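You operate a simulated robot arm through the tools that you are given. There is no shell and no other tool. Be economical: measure what you need, move in short steps, check, and stop when the job is done.

The job below is to be done with a simulated two-armed robot. You get a single attempt, and the scene is never put back.

## Task
Lift the tape measure off the plaster, wet the sponge and wipe the tool box lid clean.
Fine: tape to the latch end; purple sponge, wetted on the pad tray, put back; tray, latch, drawers and other tape stay. What is to be rubbed or washed off counts as gone when no trace of it is left.
Where things are to end (x, y in the base frame): tape measure within 0.05 m of [0.61, 0.37].

It is judged by the outcome, as a careful person would: the job done as asked, and still so three seconds after it is handed in. It fails if anything else is knocked over, pushed out of place, dropped, spilled or broken. Lids that push on must go on centred and level and be pressed home; caps that screw on are set level and turned clockwise until they are tight.

## Robot
Two 7-joint arms with two-finger parallel grippers on one trunk that stands fixed in place. Base frame: the origin is at the foot of the trunk, x ahead of it, y to its left, z up. Lengths are in m, angles in rad, forces in N, time in s.
The left shoulder is at [0.02, 0.113, 1.097], the right one opposite. With the tool pointing down near the work surface each hand reaches from about 0.1 to 0.42 m from the base axis, measured 20 degrees to its own side. Payload 1.57 kg a hand.
Tool frame (each hand has its own): the origin (TCP) lies between the finger pads and is the grasp point; the fingertips stand 0.03 m ahead of it; z points along the fingers, y is the line along which they close. Largest opening 0.08 m; finger width 0.017, thickness 0.012; the body of the gripper, 0.04 by 0.082 m, starts 0.08 m behind the TCP.
Orientation is that of the tool frame in the base frame, as a unit quaternion [w, x, y, z]. With the fingers straight down and closing along the base's y, the tool's x points along the base's -x, its y along +y and its z along -z.

## Interface
- The arms move only by the tool apply_moves. It takes "left_motion", "right_motion" or both (then of equal length, played together; a hand with none holds still); each is text: rows parted by semicolons, each of 7 numbers parted by spaces: the shift along the base's x, y, z in mm, then the turn, a rotation vector about the base's x, y, z in rad, then the opening, from 0 (shut) to 1 (fully open). In form: x y z ax ay az grip; .... A call has 1 to 12 rows; each row shifts and turns the commanded pose from where the row before left it. Each row takes 0.2 s and may step no farther than 0.05 m and 0.15 rad from the row before; otherwise, or with a gripper value out of range, the whole call is refused. Where a pose cannot be reached the arm comes as near as it can. A force on the tool above 40 N (or 10 N above the force at the start of the call, whichever is more), or a blocked arm, ends the call early, and 0.2 s more pass. Each finger travels about 0.045 m/s and halts on what it meets, pressing with about 24 N; the grip force reading is that of the motor and also rises with nothing between the fingers. The clock runs only during rows and for 0.2 s after the last one: add rows that do not move to give the fingers time. The reply holds the time, the measured pose of the TCP, the force on the tool along the base axes, the opening and the grip force, in the units named above and with some noise, with the torque about the TCP (base axes, N m) and any sound that the robot's microphone picked up.
- Cameras (640 x 400 px; columns grow to the right, rows downward): "scene" is now at [0.0872, 0.0366, 1.2137]; the picture's right is [0.45, -0.90, 0.00], its down [-0.58, -0.29, -0.76] and it looks along [0.68, 0.34, -0.65] (base axes); focal length 296 px, centre (320, 200). "left" rides on the left gripper at [0.072, 0.007, -0.122] in its tool frame; the picture's right is [-0.09, 1.00, 0.00], its down [-0.84, -0.08, -0.54] and it looks along [-0.54, -0.05, 0.84] (tool axes); focal length 238 px, centre (320, 200). "right" rides on the right gripper at [0.072, -0.007, -0.122] in its tool frame; the picture's right is [0.09, 1.00, 0.00], its down [-0.84, 0.08, -0.54] and it looks along [-0.54, 0.05, 0.84] (tool axes); focal length 238 px, centre (320, 200). There is no depth. A picture from a camera that has moved, and an enlarged one, comes with that camera's place and axes in the base frame and with its lens.
- capture(camera): a new picture of that camera. The clock stands still meanwhile.
- slide_trunk(by): slides the trunk up (or, below 0, down) by that many m; the arms and the scene camera ride with it, the base frame stays. It gives what a move gives, with no picture.
- head_to(pan, tilt): turns the head with the scene camera to pan (to the left, within 1.396 rad either way) and tilt (down, from -0.506 to 1.204), counted from straight ahead of the robot. It gives what a move gives.
- enlarge(camera, box): a new picture of the part [left, top, right, bottom] of that camera's present view, enlarged. The clock stands still meanwhile.
- job_done(): hands the job in; it is judged then, once.

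Work in short steps. Places have to be worked out from the pictures, the camera data and where the tool is seen: move nearer, look again, correct. Check each grasp and each placing, and mend what went wrong. You have 120 turns and 74 pictures in all, those below and enlarged ones among them. Open the grippers and draw the arms clear of the work before you hand the job in, unless the task says otherwise; then end with one line.

The tools are called after "Call:" by a JSON object that holds its "fn" and its "kwargs". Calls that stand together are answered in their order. apply_moves: Moves the arms, as the interface text tells. Its arguments: {"type":"object","properties":{"left_motion":{"type":"string"},"right_motion":{"type":"string"}},"required":[]} The other tools are called the same way: slide_trunk (by) slides the trunk up or down; head_to (pan, tilt) turns the head that bears the scene camera; capture (camera) takes a picture; enlarge (camera, box) takes an enlarged picture of a part of a camera's view; job_done () hands the job in.

At the start:

```text
time_s: 0.0
left_tool_pos: [0.3091, 0.4006, 0.9941]
left_tool_rot: [0.0, 0.001, 1.0, 0.0]
left_force: [0.2, 0.6, -0.1]
left_wrist_torque: [0.01, 0.01, 0.01]
left_width: 0.08
left_finger_force: 0.1
right_tool_pos: [0.4, 0.0422, 1.0329]
right_tool_rot: [0.0, 0.0, 1.0, -0.001]
right_force: [-0.1, 0.0, -0.4]
right_wrist_torque: [-0.02, -0.04, 0.01]
right_width: 0.0802
right_finger_force: 0.1
trunk travel left (down, up): [-0.15, 0.42]
head pan, tilt: [0.463, 0.712]
```

scene: 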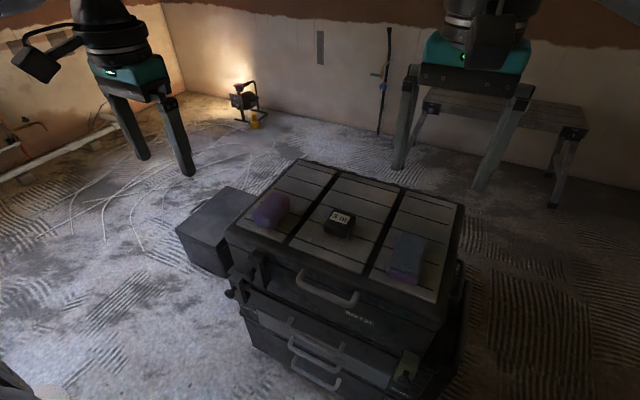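
right: 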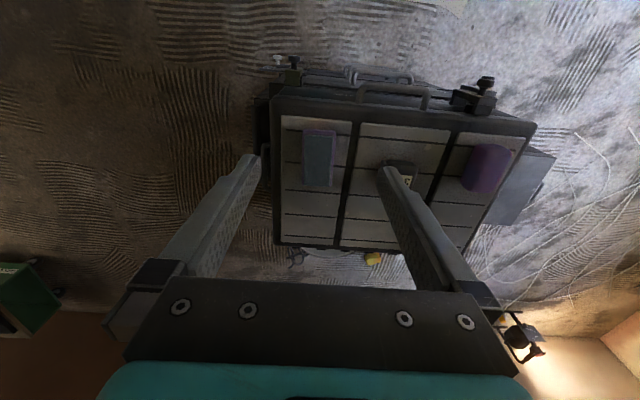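
left: 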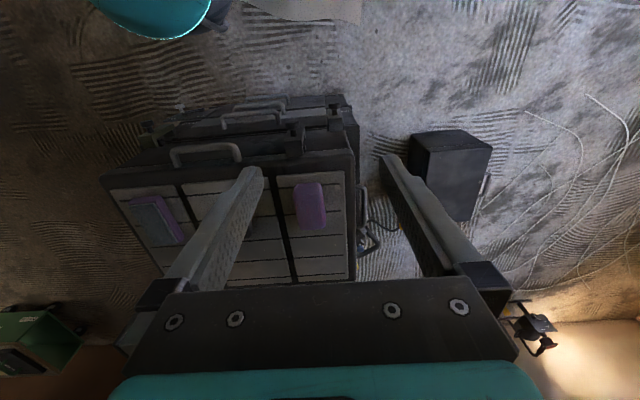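

I start by looking closer at the tool box lid and the things on it.

Call:
{"fn": "enlarge", "kwargs": {"camera": "scene", "box": [160, 140, 480, 340]}}

Call:
{"fn": "enlarge", "kwargs": {"camera": "right", "box": [240, 60, 560, 260]}}

Call:
{"fn": "enlarge", "kwargs": {"camera": "scene", "box": [160, 220, 480, 400]}}

```text
2.00 times, centred on (320, 240) of scene
camera zoom: at [0.0872, 0.0366, 1.2137], right [0.45, -0.9, 0.0], down [-0.58, -0.29, -0.76], along [0.68, 0.34, -0.65], focal length 592 px, centre (320, 120)
```

zoom: 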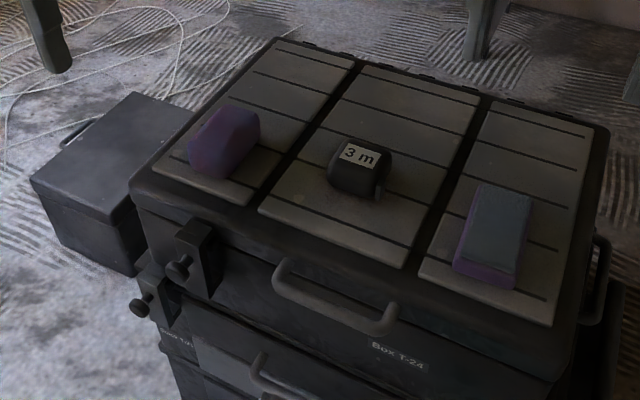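

```text
2.00 times, centred on (400, 160) of right
camera zoom: at [0.3276, 0.0352, 1.1546], right [-0.09, 1.0, 0.0], down [0.84, 0.08, 0.54], along [0.54, 0.05, -0.84], focal length 477 px, centre (160, 280)
```

zoom: 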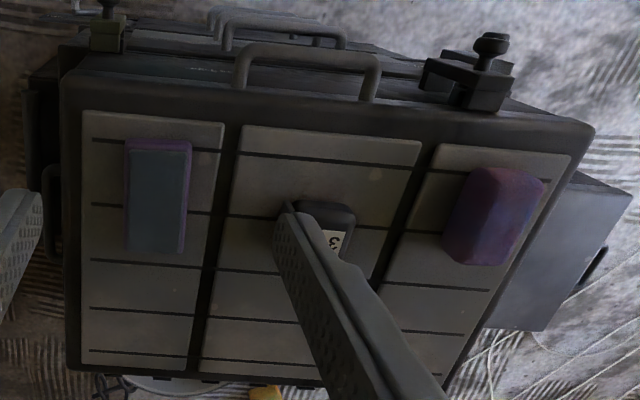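

```text
2.00 times, centred on (320, 310) of scene
camera zoom: at [0.0872, 0.0366, 1.2137], right [0.45, -0.9, 0.0], down [-0.58, -0.29, -0.76], along [0.68, 0.34, -0.65], focal length 592 px, centre (320, -20)
```

zoom: 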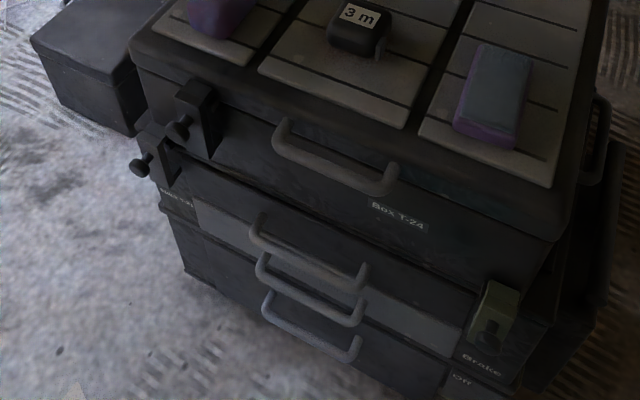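

The tape sits near (0.48, 0.19, 0.80). The wet pad tray is not in view yet, so I turn the head to find it.

Call:
{"fn": "head_to", "kwargs": {"pan": -0.5, "tilt": 0.8}}

Call:
{"fn": "capture", "kwargs": {"camera": "scene"}}

Call:
{"fn": "head_to", "kwargs": {"pan": 1.2, "tilt": 0.8}}

Call:
{"fn": "capture", "kwargs": {"camera": "scene"}}

Call:
{"fn": "head_to", "kwargs": {"pan": 0.35, "tilt": 0.95}}

Call:
{"fn": "capture", "kwargs": {"camera": "scene"}}

```text
time_s: 1.2
left_tool_pos: [0.3094, 0.401, 0.9947]
left_tool_rot: [0.001, 0.0, 1.0, 0.0]
left_force: [0.7, -0.1, 0.0]
left_wrist_torque: [-0.02, -0.01, -0.03]
left_width: 0.0801
left_finger_force: 0.0
right_tool_pos: [0.3978, 0.0417, 1.0317]
right_tool_rot: [0.0, 0.0, 1.0, 0.0]
right_force: [-1.1, 0.3, -0.2]
right_wrist_torque: [-0.03, 0.0, -0.01]
right_width: 0.0801
right_finger_force: 0.0
trunk travel left (down, up): [-0.15, 0.42]
head pan, tilt: [-0.499, 0.799]
```

```text
67 pictures are left
camera scene: at [0.0825, -0.0397, 1.2064], right [-0.48, -0.88, 0.0], down [-0.63, 0.34, -0.7], along [0.61, -0.33, -0.72], focal length 296 px, centre (320, 200)
```

scene: 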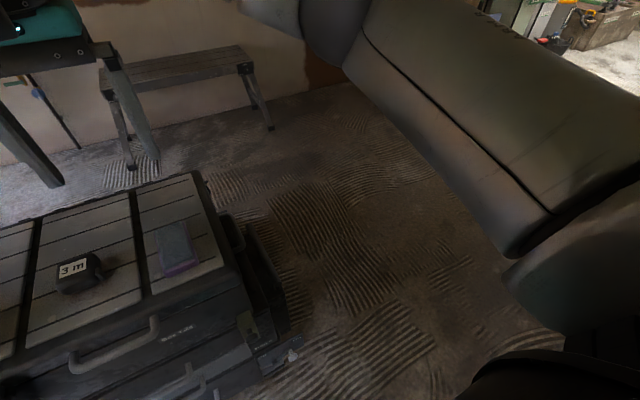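

```text
time_s: 3.0
left_tool_pos: [0.3101, 0.4009, 0.9953]
left_tool_rot: [0.0, 0.0, 1.0, -0.001]
left_force: [-0.7, -0.5, -0.2]
left_wrist_torque: [0.0, 0.02, 0.01]
left_width: 0.0798
left_finger_force: 0.0
right_tool_pos: [0.3985, 0.0427, 1.0333]
right_tool_rot: [0.0, 0.0, 1.0, 0.0]
right_force: [0.7, -0.1, 0.4]
right_wrist_torque: [-0.02, 0.0, 0.05]
right_width: 0.0797
right_finger_force: 0.0
trunk travel left (down, up): [-0.15, 0.42]
head pan, tilt: [1.201, 0.799]
```

```text
66 pictures are left
camera scene: at [0.0408, 0.0741, 1.2064], right [0.93, -0.36, 0.0], down [-0.26, -0.67, -0.7], along [0.25, 0.65, -0.72], focal length 296 px, centre (320, 200)
```

scene: 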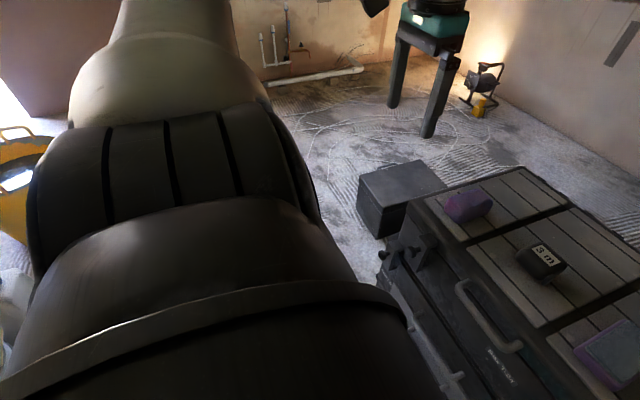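

```text
time_s: 4.1
left_tool_pos: [0.3093, 0.4015, 0.994]
left_tool_rot: [-0.001, 0.0, 1.0, 0.0]
left_force: [-0.4, 0.3, 0.1]
left_wrist_torque: [0.0, -0.03, -0.01]
left_width: 0.0796
left_finger_force: 0.0
right_tool_pos: [0.3978, 0.0424, 1.0326]
right_tool_rot: [0.0, 0.0, 1.0, 0.0]
right_force: [-0.8, -0.3, 0.0]
right_wrist_torque: [-0.01, 0.03, 0.04]
right_width: 0.0799
right_finger_force: 0.1
trunk travel left (down, up): [-0.15, 0.42]
head pan, tilt: [0.351, 0.949]
```

```text
65 pictures are left
camera scene: at [0.0799, 0.024, 1.1949], right [0.34, -0.94, 0.0], down [-0.76, -0.28, -0.58], along [0.55, 0.2, -0.81], focal length 296 px, centre (320, 200)
```

scene: 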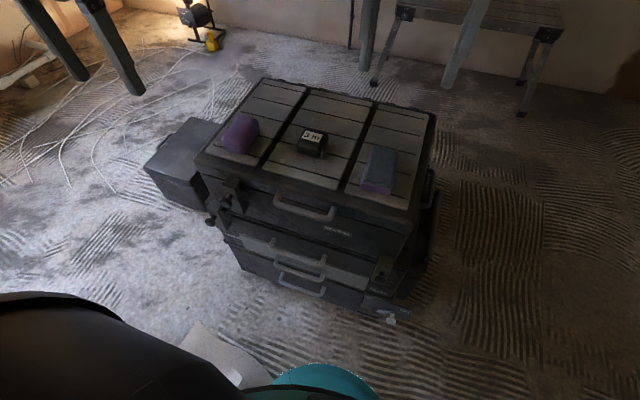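

I zoom on the right item and on the small thing near the box's right side, to tell tray from sponge.

Call:
{"fn": "enlarge", "kwargs": {"camera": "scene", "box": [330, 130, 430, 210]}}

Call:
{"fn": "enlarge", "kwargs": {"camera": "scene", "box": [200, 70, 360, 200]}}

Call:
{"fn": "enlarge", "kwargs": {"camera": "scene", "box": [190, 170, 440, 340]}}

```text
5.00 times, centred on (380, 170) of scene
camera zoom: at [0.0799, 0.024, 1.1949], right [0.34, -0.94, 0.0], down [-0.76, -0.28, -0.58], along [0.55, 0.2, -0.81], focal length 1480 px, centre (20, 350)
```

zoom: 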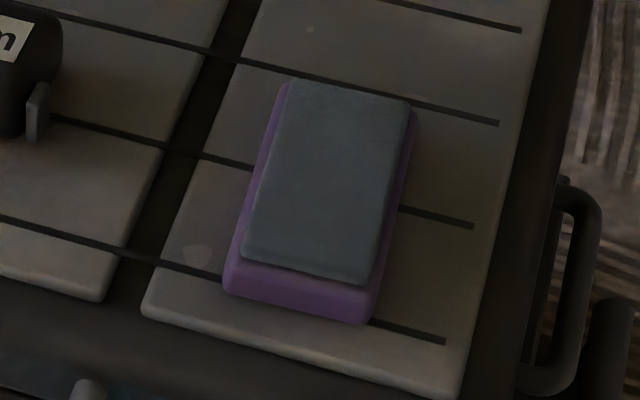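

```text
3.08 times, centred on (280, 135) of scene
camera zoom: at [0.0799, 0.024, 1.1949], right [0.34, -0.94, 0.0], down [-0.76, -0.28, -0.58], along [0.55, 0.2, -0.81], focal length 911 px, centre (443, 400)
```

zoom: 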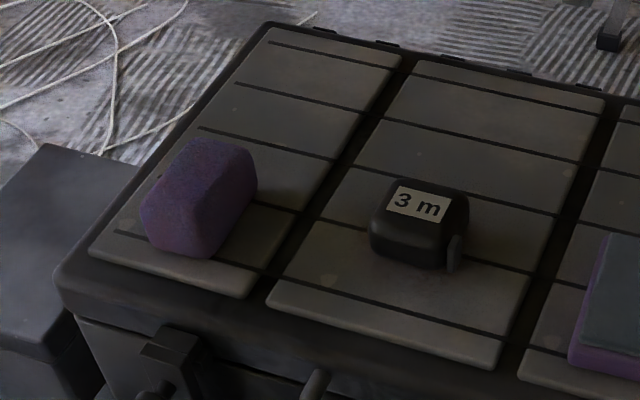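

```text
2.35 times, centred on (315, 255) of scene
camera zoom: at [0.0799, 0.024, 1.1949], right [0.34, -0.94, 0.0], down [-0.76, -0.28, -0.58], along [0.55, 0.2, -0.81], focal length 696 px, centre (332, 71)
```

zoom: 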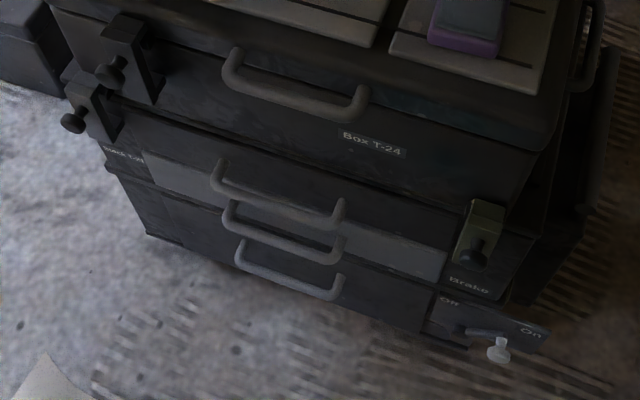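

The right item is the pad tray (purple tray with a grey wet pad) and the loaf at left is the sponge. I draw the right hand back to clear the view, and bring the left hand over the lid for a look at the plaster.

Call:
{"fn": "apply_moves", "kwargs": {"right_motion": "-30 -40 10 0 0 0 1; -40 -40 10 0 0 0 1; -40 -40 0 0 0 0 1; 0 -40 0 0 0 0 1", "left_motion": "20 -40 5 0 0 0 1; 20 -45 5 0 0 0 1; 20 -45 5 0 0 0 1; 20 -30 5 0 0 0 1"}}

Call:
{"fn": "capture", "kwargs": {"camera": "left"}}

Call:
{"fn": "capture", "kwargs": {"camera": "right"}}

```text
refused: row 1 steps farther than a row can; nothing moved
```

```text
61 pictures are left
camera left: at [0.2374, 0.4072, 1.1182], right [0.09, 1.0, 0.0], down [0.84, -0.08, 0.54], along [0.54, -0.05, -0.84], focal length 238 px, centre (320, 200)
```

left: 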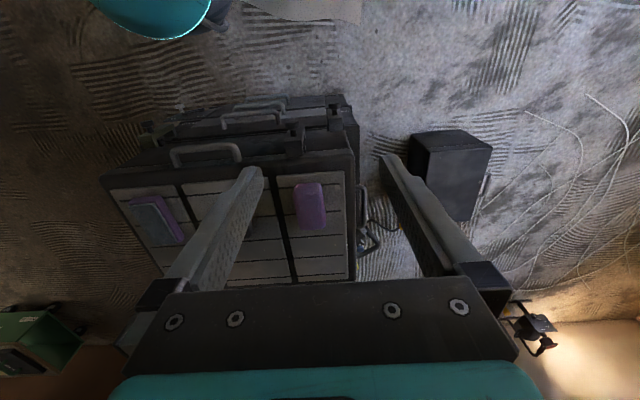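

```text
60 pictures are left
camera right: at [0.3276, 0.0352, 1.1546], right [-0.09, 1.0, 0.0], down [0.84, 0.08, 0.54], along [0.54, 0.05, -0.84], focal length 238 px, centre (320, 200)
```

right: 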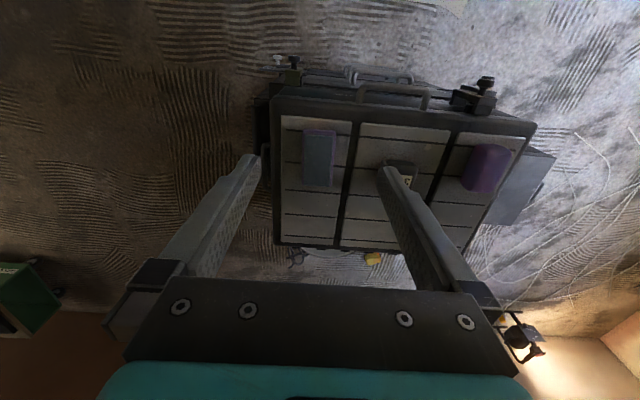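

A row was slightly too long; I resend with shorter steps.

Call:
{"fn": "apply_moves", "kwargs": {"right_motion": "-30 -30 10 0 0 0 1; -30 -30 10 0 0 0 1; -30 -35 0 0 0 0 1; -10 -40 0 0 0 0 1; 0 -20 0 0 0 0 1", "left_motion": "20 -40 5 0 0 0 1; 20 -40 5 0 0 0 1; 20 -40 5 0 0 0 1; 20 -40 5 0 0 0 1; 20 -30 0 0 0 0 1"}}

Call:
{"fn": "capture", "kwargs": {"camera": "left"}}

Call:
{"fn": "capture", "kwargs": {"camera": "scene"}}

```text
time_s: 5.3
left_tool_pos: [0.4095, 0.2112, 1.0157]
left_tool_rot: [0.0, 0.0, 1.0, 0.0]
left_force: [0.2, -0.6, -0.2]
left_wrist_torque: [-0.04, -0.02, 0.0]
left_width: 0.0798
left_finger_force: 0.0
right_tool_pos: [0.2982, -0.1138, 1.0516]
right_tool_rot: [0.0, -0.001, 1.0, 0.0]
right_force: [-0.2, -0.4, 0.0]
right_wrist_torque: [0.03, 0.0, -0.02]
right_width: 0.0799
right_finger_force: 0.1
trunk travel left (down, up): [-0.15, 0.42]
head pan, tilt: [0.351, 0.949]
```

```text
59 pictures are left
camera left: at [0.3374, 0.2166, 1.1384], right [0.09, 1.0, 0.0], down [0.84, -0.08, 0.54], along [0.54, -0.05, -0.84], focal length 238 px, centre (320, 200)
```

left: 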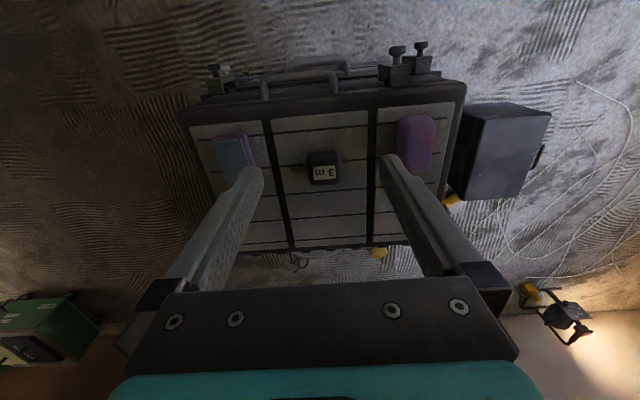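

```text
58 pictures are left
camera scene: at [0.08, 0.0235, 1.1949], right [0.34, -0.94, 0.0], down [-0.76, -0.28, -0.58], along [0.55, 0.2, -0.81], focal length 296 px, centre (320, 200)
```

scene: 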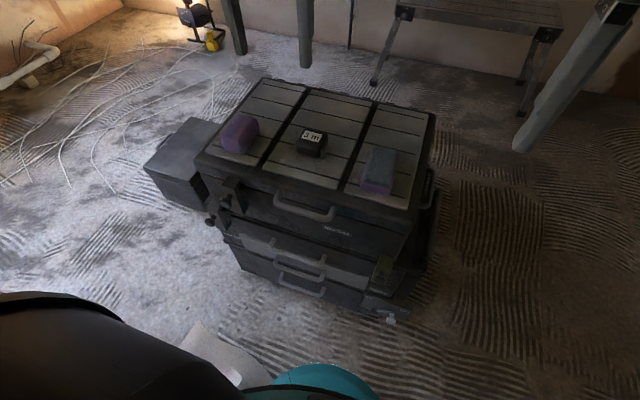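

The left view shows the whole lid. I enlarge it for stain extent and coordinates.

Call:
{"fn": "enlarge", "kwargs": {"camera": "left", "box": [170, 80, 480, 270]}}

Call:
{"fn": "enlarge", "kwargs": {"camera": "left", "box": [265, 110, 385, 190]}}

Call:
{"fn": "enlarge", "kwargs": {"camera": "scene", "box": [190, 70, 440, 230]}}

```text
2.06 times, centred on (325, 175) of left
camera zoom: at [0.3374, 0.2166, 1.1384], right [0.09, 1.0, 0.0], down [0.84, -0.08, 0.54], along [0.54, -0.05, -0.84], focal length 492 px, centre (310, 252)
```

zoom: 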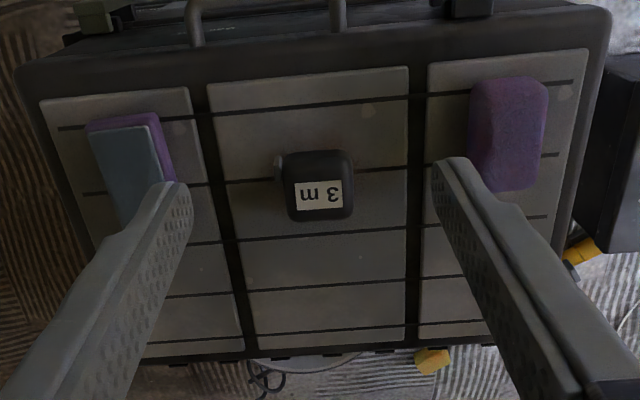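

```text
5.00 times, centred on (325, 150) of left
camera zoom: at [0.3374, 0.2166, 1.1384], right [0.09, 1.0, 0.0], down [0.84, -0.08, 0.54], along [0.54, -0.05, -0.84], focal length 1192 px, centre (295, 450)
```

zoom: 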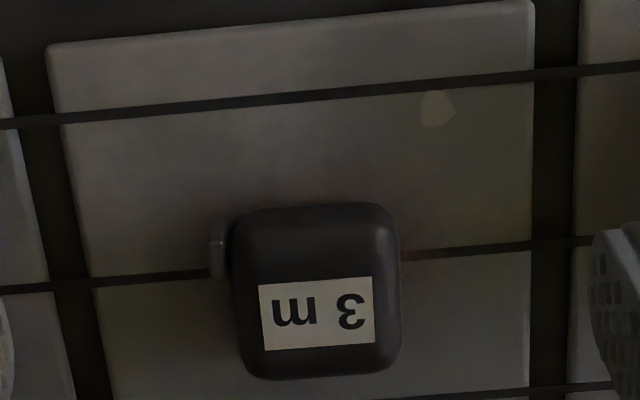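

```text
2.50 times, centred on (315, 150) of scene
camera zoom: at [0.08, 0.0235, 1.1949], right [0.34, -0.94, 0.0], down [-0.76, -0.28, -0.58], along [0.55, 0.2, -0.81], focal length 740 px, centre (332, 325)
```

zoom: 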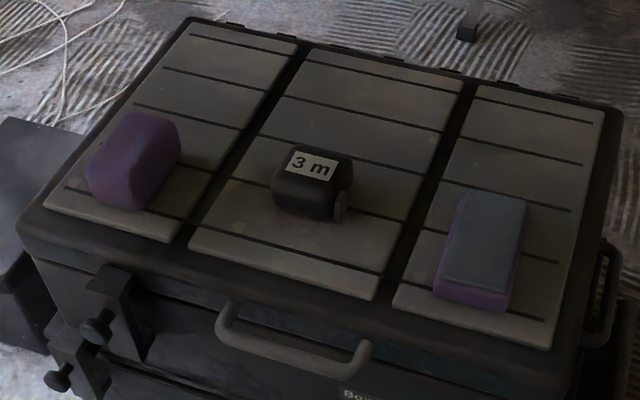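

Triangulating the panel corners gives the lid top at z≈0.73, panels x 0.43–0.72, y −0.025–0.42, and the tape body centred near (0.52, 0.207), with its hook on the −y side at x≈0.504. I move the left hand above it, gripping slightly beyond the hook, and look.

Call:
{"fn": "apply_moves", "kwargs": {"left_motion": "30 0 -25 0 0 0 1; 30 -1 -25 0 0 0 1; 30 -2 -25 0 0 0 1; 28 -1 -25 0 0 0 1; 0 0 -25 0 0 0 1; 0 0 -20 0 0 0 1; 0 0 0 0 0 0 1"}}

Call:
{"fn": "capture", "kwargs": {"camera": "left"}}

Call:
{"fn": "capture", "kwargs": {"camera": "scene"}}

```text
time_s: 6.9
left_tool_pos: [0.4952, 0.2211, 0.8791]
left_tool_rot: [0.002, -0.001, 1.0, 0.0]
left_force: [-1.0, -0.9, -0.3]
left_wrist_torque: [-0.01, -0.02, 0.02]
left_width: 0.0801
left_finger_force: 0.1
left hand out of reach, approached as far as the arm can: row 4, 5, 6
right_tool_pos: [0.2981, -0.1128, 1.0512]
right_tool_rot: [-0.001, 0.0, 1.0, 0.0]
right_force: [-0.7, 0.1, 0.0]
right_wrist_torque: [0.0, 0.0, 0.07]
right_width: 0.0799
right_finger_force: 0.1
trunk travel left (down, up): [-0.15, 0.42]
head pan, tilt: [0.351, 0.949]
```

```text
54 pictures are left
camera left: at [0.4224, 0.2273, 1.0014], right [0.09, 1.0, 0.0], down [0.84, -0.08, 0.54], along [0.54, -0.05, -0.84], focal length 238 px, centre (320, 200)
```

left: 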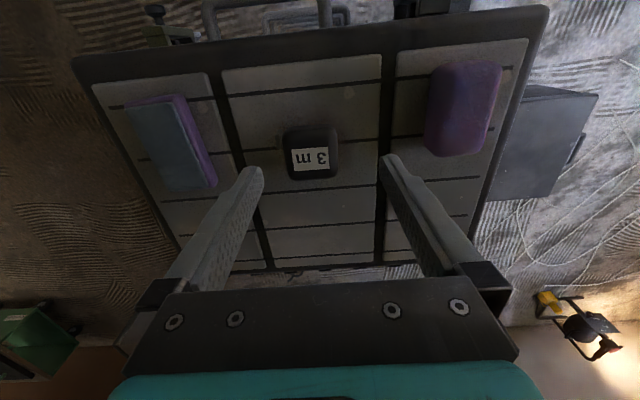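

```text
53 pictures are left
camera scene: at [0.0798, 0.0239, 1.1949], right [0.34, -0.94, 0.0], down [-0.76, -0.28, -0.58], along [0.55, 0.2, -0.81], focal length 296 px, centre (320, 200)
```

scene: 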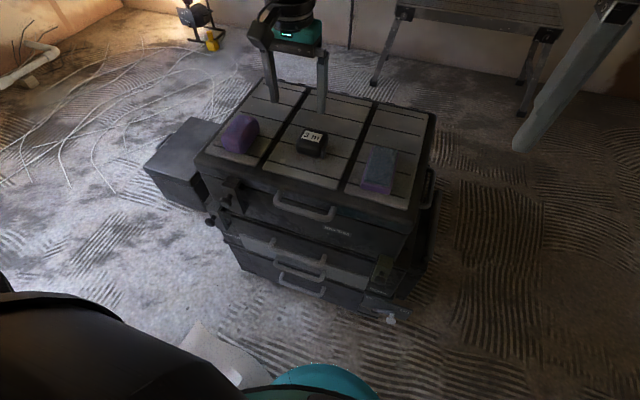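

The tool-down reach ends here, so the trunk should come down. I raise the left hand back first, then slide the trunk down 0.14.

Call:
{"fn": "apply_moves", "kwargs": {"left_motion": "-20 0 40 0 0 0 1; -30 0 40 0 0 0 1; -20 0 40 0 0 0 1; 0 0 30 0 0 0 1; 0 0 20 0 0 0 1; 0 0 0 0 0 0 1"}}

Call:
{"fn": "slide_trunk", "kwargs": {"by": -0.14}}

```text
time_s: 8.3
left_tool_pos: [0.4252, 0.2214, 1.0488]
left_tool_rot: [0.0, 0.0, 1.0, 0.0]
left_force: [0.6, -0.4, -0.2]
left_wrist_torque: [0.0, -0.01, -0.02]
left_width: 0.08
left_finger_force: 0.0
right_tool_pos: [0.2983, -0.1125, 1.0519]
right_tool_rot: [0.0, -0.001, 1.0, 0.0]
right_force: [0.3, 0.1, 0.5]
right_wrist_torque: [-0.03, 0.0, -0.01]
right_width: 0.08
right_finger_force: 0.1
trunk travel left (down, up): [-0.15, 0.42]
head pan, tilt: [0.351, 0.949]
```

```text
time_s: 10.0
left_tool_pos: [0.4261, 0.2207, 0.9087]
left_tool_rot: [-0.001, 0.001, 1.0, -0.001]
left_force: [0.5, -0.4, -0.6]
left_wrist_torque: [-0.01, 0.02, -0.02]
left_width: 0.08
left_finger_force: 0.1
right_tool_pos: [0.2988, -0.1131, 0.9129]
right_tool_rot: [0.0, 0.0, 1.0, 0.0]
right_force: [-1.2, -0.8, 0.4]
right_wrist_torque: [0.02, -0.01, 0.01]
right_width: 0.0799
right_finger_force: 0.1
trunk travel left (down, up): [-0.01, 0.56]
head pan, tilt: [0.351, 0.949]
```

Now I extend over the tape at safe height (fingertips well above it) and see how far the arm gets.

Call:
{"fn": "apply_moves", "kwargs": {"left_motion": "35 -5 -10 0 0 0 1; 35 -5 -10 0 0 0 1; 30 -4 -10 0 0 0 1; 0 0 -20 0 0 0 1; 0 0 -10 0 0 0 1; 0 0 0 0 0 0 1"}}

Call:
{"fn": "capture", "kwargs": {"camera": "left"}}

Call:
{"fn": "capture", "kwargs": {"camera": "scene"}}

```text
time_s: 11.4
left_tool_pos: [0.5094, 0.2129, 0.8465]
left_tool_rot: [0.0, 0.001, 1.0, 0.0]
left_force: [-0.6, -0.1, -0.2]
left_wrist_torque: [-0.01, 0.02, 0.03]
left_width: 0.08
left_finger_force: 0.1
left hand out of reach, approached as far as the arm can: row 3
right_tool_pos: [0.2984, -0.1129, 0.9117]
right_tool_rot: [0.0, 0.0, 1.0, -0.001]
right_force: [0.3, -0.2, -0.2]
right_wrist_torque: [0.02, 0.0, 0.01]
right_width: 0.0799
right_finger_force: 0.1
trunk travel left (down, up): [-0.01, 0.56]
head pan, tilt: [0.351, 0.949]
```

```text
52 pictures are left
camera left: at [0.437, 0.2202, 0.9694], right [0.09, 1.0, 0.0], down [0.84, -0.08, 0.54], along [0.54, -0.05, -0.84], focal length 238 px, centre (320, 200)
```

left: 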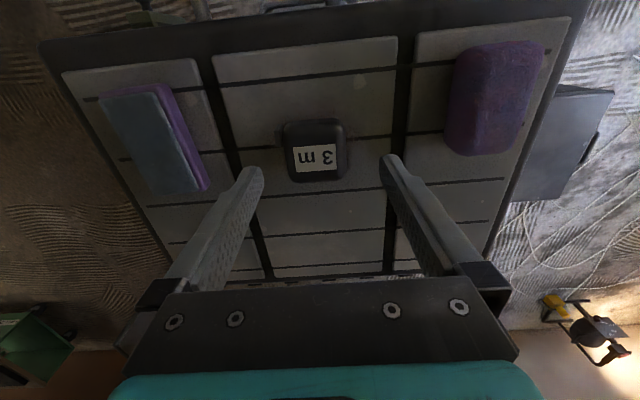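

```text
51 pictures are left
camera scene: at [0.0799, 0.0239, 1.0549], right [0.34, -0.94, 0.0], down [-0.76, -0.28, -0.58], along [0.55, 0.2, -0.81], focal length 296 px, centre (320, 200)
```

scene: 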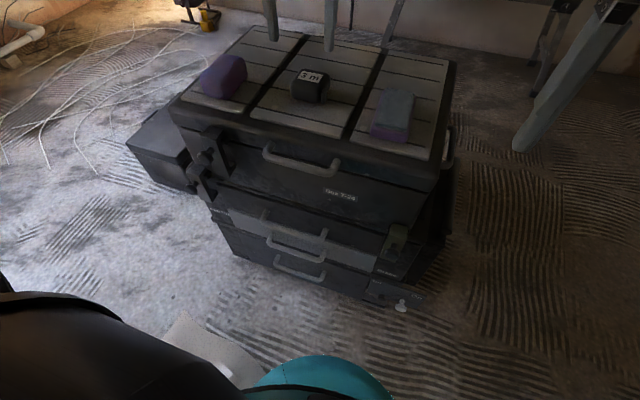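

Lower gives a bit more reach. I test further extension at this height.

Call:
{"fn": "apply_moves", "kwargs": {"left_motion": "20 -4 -10 0 0 0 1; 0 0 -10 0 0 0 1; 10 0 0 0 0 0 1; 0 0 0 0 0 0 1"}}

```text
time_s: 12.4
left_tool_pos: [0.5124, 0.2198, 0.8263]
left_tool_rot: [0.001, 0.0, 1.0, 0.0]
left_force: [-0.3, 0.4, -1.0]
left_wrist_torque: [-0.03, 0.02, 0.01]
left_width: 0.0801
left_finger_force: 0.0
left hand out of reach, approached as far as the arm can: row 1, 3
right_tool_pos: [0.2984, -0.113, 0.912]
right_tool_rot: [0.0, 0.0, 1.0, -0.001]
right_force: [-1.1, -0.2, -0.4]
right_wrist_torque: [0.02, 0.0, 0.01]
right_width: 0.08
right_finger_force: 0.1
trunk travel left (down, up): [-0.01, 0.56]
head pan, tilt: [0.351, 0.949]
```

Straight-down is at its limit, so I tilt the fingers forward and extend.

Call:
{"fn": "apply_moves", "kwargs": {"left_motion": "0 -4 0 0 -0.12 0 1; 5 -4 0 0 -0.12 0 1; 8 -3 0 0 -0.11 0 1; 5 0 0 0 0 0 1; 0 0 0 0 0 0 1"}}

Call:
{"fn": "capture", "kwargs": {"camera": "left"}}

```text
time_s: 13.6
left_tool_pos: [0.5312, 0.2101, 0.8259]
left_tool_rot: [0.175, -0.001, 0.985, 0.0]
left_force: [0.1, -0.4, 0.5]
left_wrist_torque: [0.01, -0.01, -0.01]
left_width: 0.0798
left_finger_force: 0.0
right_tool_pos: [0.2991, -0.1138, 0.9119]
right_tool_rot: [0.0, 0.0, 1.0, 0.0]
right_force: [0.5, -0.1, -0.1]
right_wrist_torque: [0.0, -0.02, -0.02]
right_width: 0.0803
right_finger_force: 0.1
trunk travel left (down, up): [-0.01, 0.56]
head pan, tilt: [0.351, 0.949]
```

```text
50 pictures are left
camera left: at [0.4213, 0.2157, 0.9176], right [0.09, 1.0, 0.03], down [0.6, -0.08, 0.8], along [0.8, -0.05, -0.6], focal length 238 px, centre (320, 200)
```

left: 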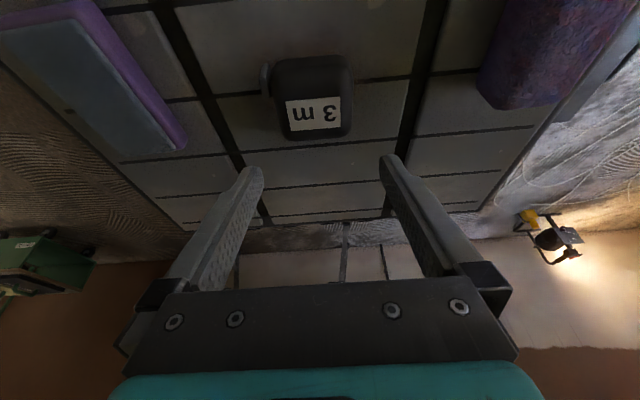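

The tape body is x 0.49–0.545, y 0.181–0.235. I descend around it with the tilted fingers, keeping clear of the hook.

Call:
{"fn": "apply_moves", "kwargs": {"left_motion": "-8 -2 -20 0 0 0 1; 0 0 -20 0 0 0 1; 0 0 -12 0 0 0 1; 0 0 0 0 0 0 1"}}

Call:
{"fn": "capture", "kwargs": {"camera": "left"}}

Call:
{"fn": "enlarge", "kwargs": {"camera": "scene", "box": [220, 10, 420, 140]}}

```text
time_s: 14.6
left_tool_pos: [0.5221, 0.2063, 0.775]
left_tool_rot: [0.175, 0.001, 0.985, 0.0]
left_force: [-1.2, -0.6, -1.0]
left_wrist_torque: [-0.03, 0.03, 0.04]
left_width: 0.0799
left_finger_force: 0.1
right_tool_pos: [0.2985, -0.1136, 0.9123]
right_tool_rot: [0.0, -0.001, 1.0, 0.0]
right_force: [-0.3, 0.6, 0.7]
right_wrist_torque: [0.0, -0.01, 0.01]
right_width: 0.0803
right_finger_force: 0.0
trunk travel left (down, up): [-0.01, 0.56]
head pan, tilt: [0.351, 0.949]
```

```text
49 pictures are left
camera left: at [0.4131, 0.2138, 0.8657], right [0.09, 1.0, 0.03], down [0.6, -0.08, 0.8], along [0.8, -0.05, -0.6], focal length 238 px, centre (320, 200)
```

left: 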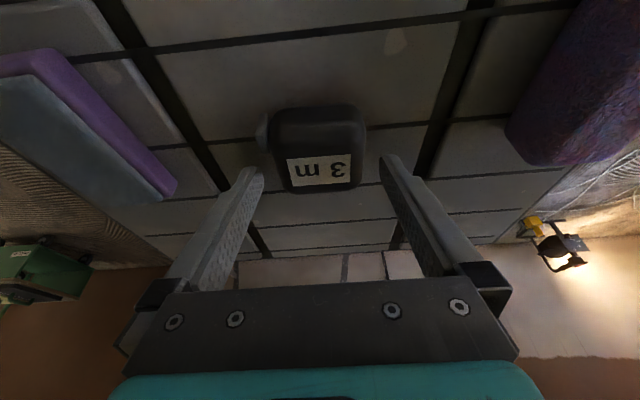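

```text
3.08 times, centred on (320, 75) of scene
camera zoom: at [0.0799, 0.0239, 1.0549], right [0.34, -0.94, 0.0], down [-0.76, -0.28, -0.58], along [0.55, 0.2, -0.81], focal length 911 px, centre (320, 585)
```

zoom: 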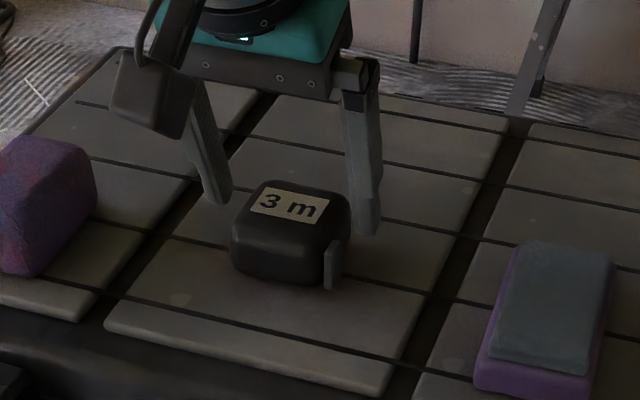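

Alignment looks good; I go down 11 mm more, a few mm nearer, and close.

Call:
{"fn": "apply_moves", "kwargs": {"left_motion": "-5 0 -11 0 0 0 1; 0 0 0 0 0 0 0.6; 0 0 0 0 0 0 0.4; 0 0 0 0 0 0 0.4; 0 0 0 0 0 0 0.3; 0 0 0 0 0 0 0.3"}}

Call:
{"fn": "capture", "kwargs": {"camera": "left"}}

```text
time_s: 16.0
left_tool_pos: [0.5168, 0.2081, 0.765]
left_tool_rot: [0.173, 0.0, 0.985, 0.0]
left_force: [0.4, -0.7, 0.3]
left_wrist_torque: [-0.03, -0.08, -0.02]
left_width: 0.0614
left_finger_force: 24.0
right_tool_pos: [0.2979, -0.1131, 0.9126]
right_tool_rot: [0.0, -0.001, 1.0, 0.001]
right_force: [-0.1, 1.0, 0.1]
right_wrist_torque: [0.03, 0.0, 0.03]
right_width: 0.0799
right_finger_force: 0.0
trunk travel left (down, up): [-0.01, 0.56]
head pan, tilt: [0.351, 0.949]
```

```text
47 pictures are left
camera left: at [0.4079, 0.2139, 0.8553], right [0.09, 1.0, 0.03], down [0.6, -0.08, 0.8], along [0.8, -0.05, -0.6], focal length 238 px, centre (320, 200)
```

left: 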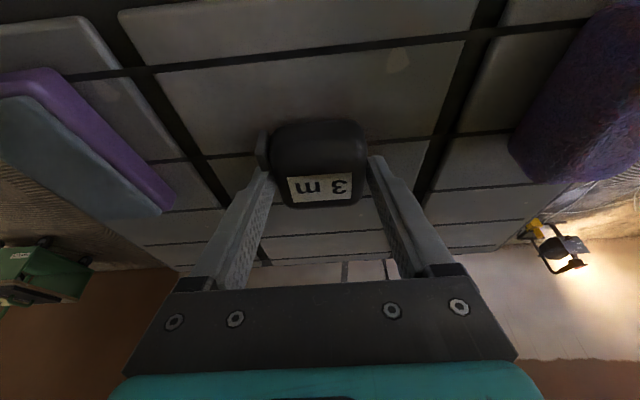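

Gripped (width 61 mm). I lift straight up and look at the plaster underneath.

Call:
{"fn": "apply_moves", "kwargs": {"left_motion": "0 0 20 0 0 0 0.3; 0 0 25 0 0 0 0.3; 0 0 25 0 0 0 0.3; 0 0 0 0 0 0 0.3"}}

Call:
{"fn": "enlarge", "kwargs": {"camera": "scene", "box": [170, 10, 470, 190]}}

Call:
{"fn": "capture", "kwargs": {"camera": "left"}}

```text
time_s: 17.0
left_tool_pos: [0.5161, 0.2064, 0.8348]
left_tool_rot: [0.175, 0.0, 0.985, 0.0]
left_force: [0.0, 0.2, -1.7]
left_wrist_torque: [0.0, 0.01, 0.01]
left_width: 0.0614
left_finger_force: 23.9
right_tool_pos: [0.2991, -0.1123, 0.9127]
right_tool_rot: [0.0, 0.0, 1.0, 0.0]
right_force: [0.0, -0.4, -0.2]
right_wrist_torque: [0.01, 0.01, -0.01]
right_width: 0.0801
right_finger_force: 0.0
trunk travel left (down, up): [-0.01, 0.56]
head pan, tilt: [0.351, 0.949]
```

```text
2.13 times, centred on (320, 100) of scene
camera zoom: at [0.0799, 0.0239, 1.0549], right [0.34, -0.94, 0.0], down [-0.76, -0.28, -0.58], along [0.55, 0.2, -0.81], focal length 632 px, centre (320, 413)
```

zoom: 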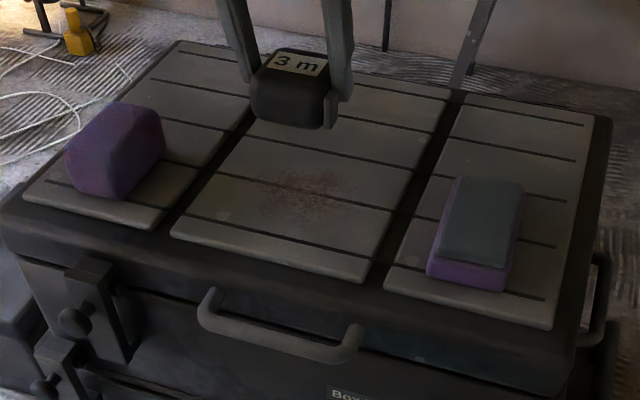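

```text
45 pictures are left
camera left: at [0.4073, 0.213, 0.9256], right [0.09, 1.0, 0.03], down [0.6, -0.08, 0.8], along [0.8, -0.05, -0.6], focal length 238 px, centre (320, 200)
```

left: 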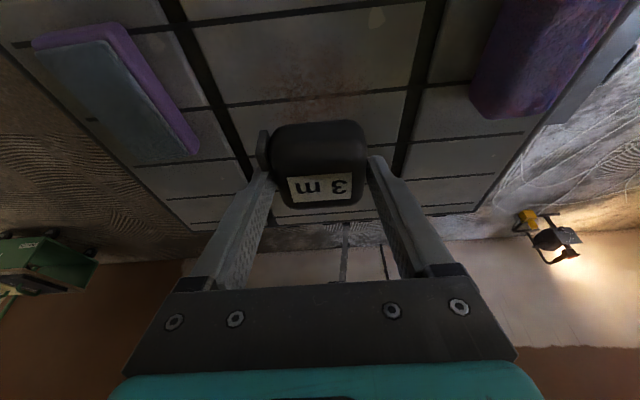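

The plaster dust patch is a reddish area about x 0.47–0.555, y 0.145–0.24. I carry the tape to about (0.585, 0.352), first forward and up, then across.

Call:
{"fn": "apply_moves", "kwargs": {"left_motion": "25 10 10 0 -0.05 0 0.3; 25 15 5 0 -0.05 0 0.3; 20 30 0 0 0 0 0.3; 0 35 0 0 0 0 0.3; 0 35 0 0 0 0 0.3; 0 20 0 0 0 0 0.3; 0 0 0 0 0 0 0.3"}}

Call:
{"fn": "capture", "kwargs": {"camera": "left"}}

Call:
{"fn": "enlarge", "kwargs": {"camera": "scene", "box": [140, 0, 440, 180]}}

```text
time_s: 18.6
left_tool_pos: [0.5879, 0.3531, 0.8486]
left_tool_rot: [0.223, 0.001, 0.975, -0.001]
left_force: [-0.1, -0.1, -1.6]
left_wrist_torque: [-0.01, 0.01, -0.01]
left_width: 0.0617
left_finger_force: 24.1
right_tool_pos: [0.2983, -0.1126, 0.9122]
right_tool_rot: [-0.001, 0.0, 1.0, 0.001]
right_force: [-0.4, 0.1, 0.3]
right_wrist_torque: [0.01, -0.03, -0.02]
right_width: 0.0801
right_finger_force: 0.1
trunk travel left (down, up): [-0.01, 0.56]
head pan, tilt: [0.351, 0.949]
```

```text
44 pictures are left
camera left: at [0.4698, 0.3588, 0.9288], right [0.08, 1.0, 0.04], down [0.52, -0.08, 0.85], along [0.85, -0.05, -0.52], focal length 238 px, centre (320, 200)
```

left: 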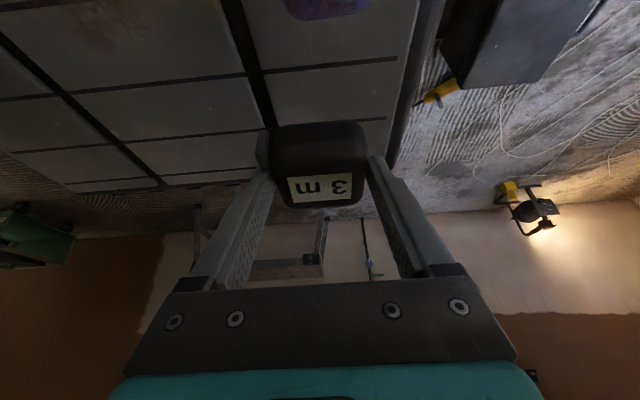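

```text
2.13 times, centred on (290, 90) of scene
camera zoom: at [0.08, 0.0241, 1.0549], right [0.34, -0.94, 0.0], down [-0.76, -0.28, -0.58], along [0.55, 0.2, -0.81], focal length 632 px, centre (384, 435)
```

zoom: 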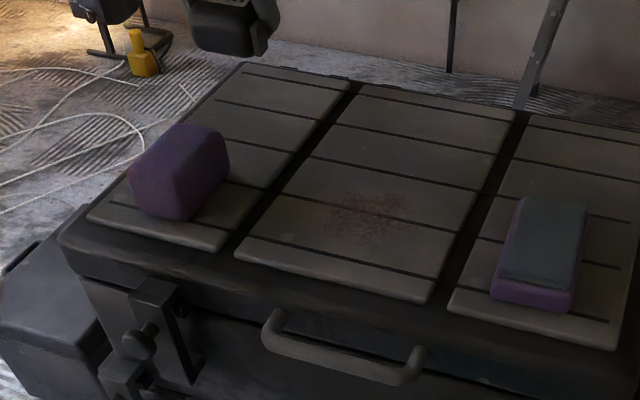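

I level the tape back to its original attitude while lowering to just above the original grip height.

Call:
{"fn": "apply_moves", "kwargs": {"left_motion": "0 0 -20 0 0.05 0 0.3; 0 0 -20 0 0.05 0 0.3; 0 0 -20 0 0 0 0.3; 0 0 -13 0 0 0 0.3; 0 0 0 0 0 0 0.3"}}

Call:
{"fn": "capture", "kwargs": {"camera": "left"}}

```text
time_s: 19.8
left_tool_pos: [0.5881, 0.3524, 0.7751]
left_tool_rot: [0.175, -0.001, 0.985, 0.0]
left_force: [-0.8, -1.0, -3.0]
left_wrist_torque: [-0.02, 0.0, 0.02]
left_width: 0.0616
left_finger_force: 23.8
right_tool_pos: [0.2996, -0.1122, 0.9133]
right_tool_rot: [0.0, 0.0, 1.0, 0.0]
right_force: [-0.3, -0.8, -0.4]
right_wrist_torque: [0.02, 0.0, -0.01]
right_width: 0.0802
right_finger_force: 0.1
trunk travel left (down, up): [-0.01, 0.56]
head pan, tilt: [0.351, 0.949]
```

```text
42 pictures are left
camera left: at [0.4784, 0.3584, 0.8665], right [0.09, 1.0, 0.03], down [0.6, -0.08, 0.8], along [0.8, -0.05, -0.6], focal length 238 px, centre (320, 200)
```

left: 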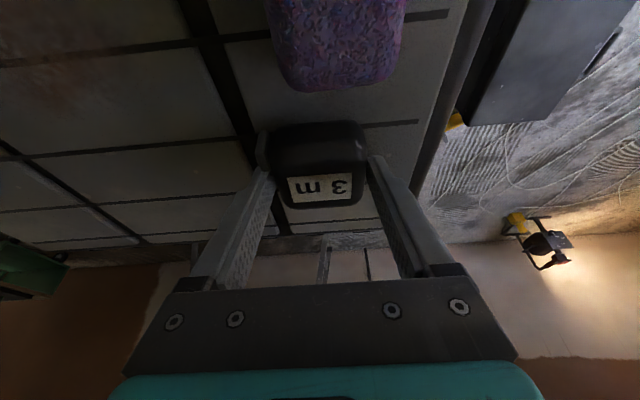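

Clear of the sponge. I lower the last centimetre in small steps until contact.

Call:
{"fn": "apply_moves", "kwargs": {"left_motion": "0 0 -6 0 0 0 0.3; 0 0 -3 0 0 0 0.3; 0 0 -2 0 0 0 0.3; 0 0 0 0 0 0 0.3"}}

```text
time_s: 20.8
left_tool_pos: [0.5879, 0.3534, 0.7651]
left_tool_rot: [0.174, 0.0, 0.985, 0.0]
left_force: [-0.4, -0.1, -1.7]
left_wrist_torque: [-0.01, 0.02, -0.01]
left_width: 0.0615
left_finger_force: 23.8
right_tool_pos: [0.298, -0.1135, 0.9127]
right_tool_rot: [0.001, 0.001, 1.0, 0.0]
right_force: [0.4, 0.2, 0.2]
right_wrist_torque: [0.03, -0.04, -0.04]
right_width: 0.0802
right_finger_force: 0.1
trunk travel left (down, up): [-0.01, 0.56]
head pan, tilt: [0.351, 0.949]
```

Still hanging (1.7 N is the weight, no contact yet); a bit lower.

Call:
{"fn": "apply_moves", "kwargs": {"left_motion": "0 0 -1 0 0 0 0.3; 0 0 -1 0 0 0 0.3; 0 0 0 0 0 0 0.3"}}

```text
time_s: 21.6
left_tool_pos: [0.5876, 0.352, 0.7637]
left_tool_rot: [0.176, -0.001, 0.984, 0.0]
left_force: [-1.7, 1.6, 4.3]
left_wrist_torque: [-0.01, 0.18, -0.03]
left_width: 0.0618
left_finger_force: 23.7
right_tool_pos: [0.2981, -0.1128, 0.9119]
right_tool_rot: [0.0, 0.0, 1.0, 0.0]
right_force: [-0.4, 0.7, -0.2]
right_wrist_torque: [-0.02, -0.01, 0.02]
right_width: 0.0797
right_finger_force: 0.1
trunk travel left (down, up): [-0.01, 0.56]
head pan, tilt: [0.351, 0.949]
```

Contact. I open and retreat upward and back along the tool axis.

Call:
{"fn": "apply_moves", "kwargs": {"left_motion": "0 0 0 0 0 0 0.6; 0 0 0 0 0 0 1; 0 0 0 0 0 0 1; 0 0 25 0 0 0 1; 0 0 30 0 0 0 1; 0 0 30 0 0 0 1; -40 0 20 0 0 0 1; -40 0 0 0 0.1 0 1; -30 0 0 0 0.12 0 1; -10 0 0 0 0.13 0 1; 0 0 0 0 0 0 1"}}

Call:
{"fn": "capture", "kwargs": {"camera": "left"}}

Call:
{"fn": "capture", "kwargs": {"camera": "scene"}}

```text
time_s: 24.0
left_tool_pos: [0.4671, 0.3513, 0.868]
left_tool_rot: [-0.001, 0.0, 1.0, 0.0]
left_force: [-0.5, -0.4, -0.7]
left_wrist_torque: [0.0, -0.01, 0.03]
left_width: 0.0801
left_finger_force: 0.0
right_tool_pos: [0.2978, -0.1119, 0.9113]
right_tool_rot: [0.0, 0.0, 1.0, 0.0]
right_force: [0.4, -1.3, 0.5]
right_wrist_torque: [0.02, 0.01, -0.02]
right_width: 0.0801
right_finger_force: 0.0
trunk travel left (down, up): [-0.01, 0.56]
head pan, tilt: [0.351, 0.949]
```

```text
41 pictures are left
camera left: at [0.3952, 0.3582, 0.9919], right [0.09, 1.0, 0.0], down [0.84, -0.08, 0.54], along [0.54, -0.05, -0.84], focal length 238 px, centre (320, 200)
```

left: 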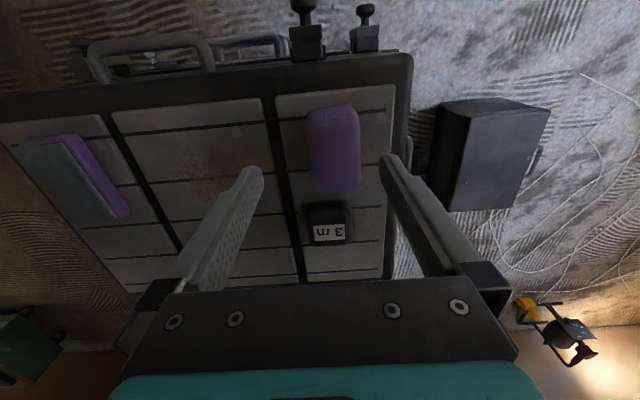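

```text
40 pictures are left
camera scene: at [0.08, 0.0238, 1.0549], right [0.34, -0.94, 0.0], down [-0.76, -0.28, -0.58], along [0.55, 0.2, -0.81], focal length 296 px, centre (320, 200)
```

scene: 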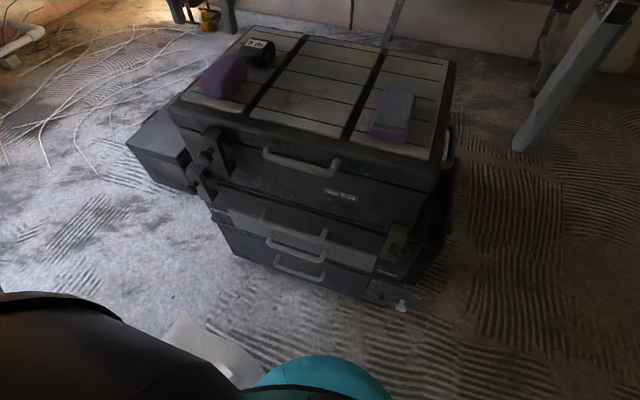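

The tape rests at about (0.588, 0.352). The sponge spans x 0.443–0.525, y 0.337–0.388, about 43 mm tall. I tilt a little for reach and descend over it.

Call:
{"fn": "apply_moves", "kwargs": {"left_motion": "3 4 -5 0 -0.12 0 1; 6 4 -15 0 -0.13 0 1; 6 3 -20 0 0 0 1; 0 0 0 0 0 0 1"}}

Call:
{"fn": "capture", "kwargs": {"camera": "left"}}

```text
time_s: 25.0
left_tool_pos: [0.4821, 0.3636, 0.8295]
left_tool_rot: [0.126, 0.0, 0.992, 0.0]
left_force: [-0.4, -0.6, 0.4]
left_wrist_torque: [0.01, 0.01, -0.01]
left_width: 0.0798
left_finger_force: 0.0
right_tool_pos: [0.2985, -0.1132, 0.9116]
right_tool_rot: [0.001, 0.0, 1.0, 0.0]
right_force: [0.7, 1.2, 0.7]
right_wrist_torque: [0.02, -0.02, 0.03]
right_width: 0.0798
right_finger_force: 0.0
trunk travel left (down, up): [-0.01, 0.56]
head pan, tilt: [0.351, 0.949]
```

```text
39 pictures are left
camera left: at [0.3834, 0.3698, 0.9297], right [0.09, 1.0, 0.02], down [0.68, -0.08, 0.73], along [0.73, -0.05, -0.68], focal length 238 px, centre (320, 200)
```

left: 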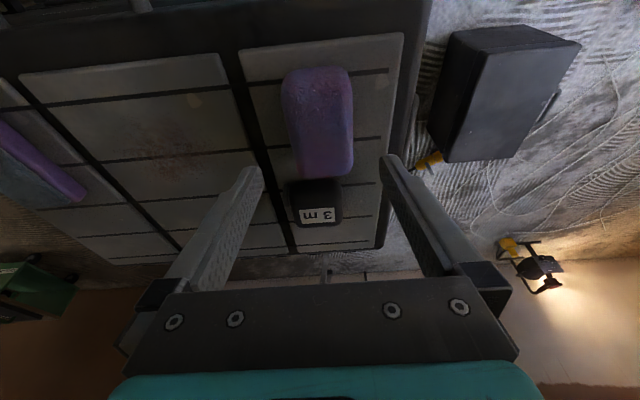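

Well centred; I descend to grip the sponge's upper half and close gently.

Call:
{"fn": "apply_moves", "kwargs": {"left_motion": "0 0 -20 0 0 0 1; 0 0 -20 0 0 0 1; 0 0 -12 0 0 0 1; 0 0 0 0 0 0 0.7; 0 0 0 0 0 0 0.55; 0 0 0 0 0 0 0.55; 0 0 0 0 0 0 0.5; 0 0 0 0 0 0 0.5"}}

Call:
{"fn": "capture", "kwargs": {"camera": "left"}}

Call:
{"fn": "enlarge", "kwargs": {"camera": "scene", "box": [140, 0, 360, 130]}}

```text
time_s: 26.8
left_tool_pos: [0.4852, 0.3632, 0.7769]
left_tool_rot: [0.124, 0.0, 0.992, 0.0]
left_force: [0.1, 0.0, 0.0]
left_wrist_torque: [-0.01, -0.04, 0.01]
left_width: 0.0531
left_finger_force: 24.5
right_tool_pos: [0.2977, -0.1127, 0.9132]
right_tool_rot: [0.0, -0.001, 1.0, 0.0]
right_force: [-0.4, 0.3, 1.1]
right_wrist_torque: [0.01, -0.01, 0.01]
right_width: 0.08
right_finger_force: 0.0
trunk travel left (down, up): [-0.01, 0.56]
head pan, tilt: [0.351, 0.949]
```

```text
38 pictures are left
camera left: at [0.3834, 0.3703, 0.8777], right [0.09, 1.0, 0.02], down [0.68, -0.08, 0.73], along [0.73, -0.05, -0.68], focal length 238 px, centre (320, 200)
```

left: 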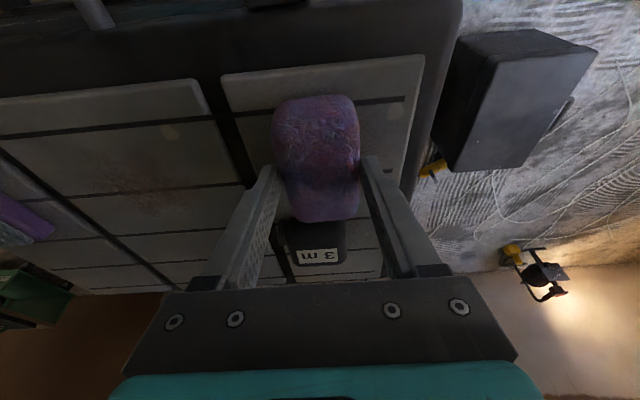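

```text
2.91 times, centred on (250, 65) of scene
camera zoom: at [0.0799, 0.0239, 1.0549], right [0.34, -0.94, 0.0], down [-0.76, -0.28, -0.58], along [0.55, 0.2, -0.81], focal length 861 px, centre (524, 593)
```

zoom: 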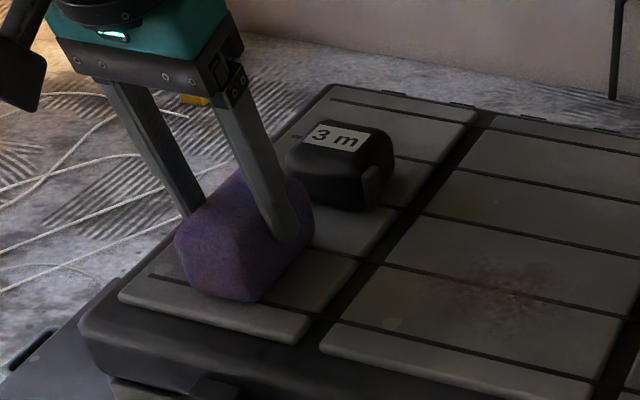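

Gripped at 53 mm. I lift and carry the sponge over toward the pad tray, stopping short to measure the tray.

Call:
{"fn": "apply_moves", "kwargs": {"left_motion": "0 0 25 0 0 0 0.5; 0 0 30 0 0 0 0.5; 0 -20 25 0 0 0 0.5; -5 -45 0 0 0 0 0.5; -5 -45 0 0 0 0 0.5; -5 -45 0 0 0 0 0.5; -5 -45 0 0 0 0 0.5; 0 -30 0 0 0 0 0.5; 0 0 0 0 0 0 0.5"}}

Call:
{"fn": "capture", "kwargs": {"camera": "left"}}

Call:
{"fn": "enlarge", "kwargs": {"camera": "scene", "box": [270, 20, 470, 150]}}

```text
time_s: 28.8
left_tool_pos: [0.464, 0.1332, 0.8556]
left_tool_rot: [0.125, -0.001, 0.992, 0.001]
left_force: [-0.8, 0.5, -0.2]
left_wrist_torque: [0.01, 0.0, -0.01]
left_width: 0.0531
left_finger_force: 24.4
right_tool_pos: [0.2995, -0.1129, 0.912]
right_tool_rot: [-0.001, 0.0, 1.0, 0.001]
right_force: [0.3, -1.3, 0.1]
right_wrist_torque: [-0.03, 0.01, 0.02]
right_width: 0.0799
right_finger_force: 0.1
trunk travel left (down, up): [-0.01, 0.56]
head pan, tilt: [0.351, 0.949]
```

```text
36 pictures are left
camera left: at [0.3633, 0.1387, 0.9573], right [0.09, 1.0, 0.02], down [0.68, -0.08, 0.73], along [0.73, -0.05, -0.68], focal length 238 px, centre (320, 200)
```

left: 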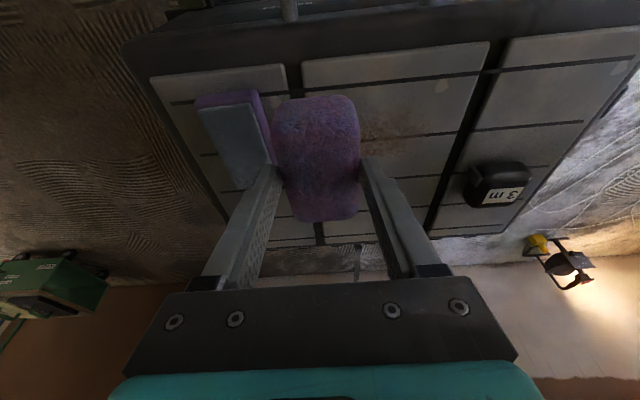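

```text
3.08 times, centred on (370, 85) of scene
camera zoom: at [0.08, 0.0238, 1.0549], right [0.34, -0.94, 0.0], down [-0.76, -0.28, -0.58], along [0.55, 0.2, -0.81], focal length 911 px, centre (166, 554)
```

zoom: 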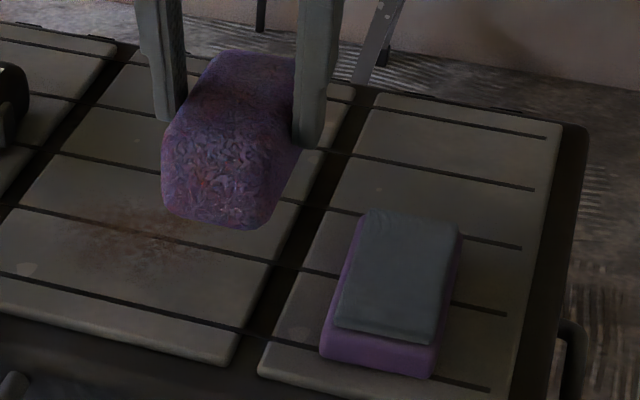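

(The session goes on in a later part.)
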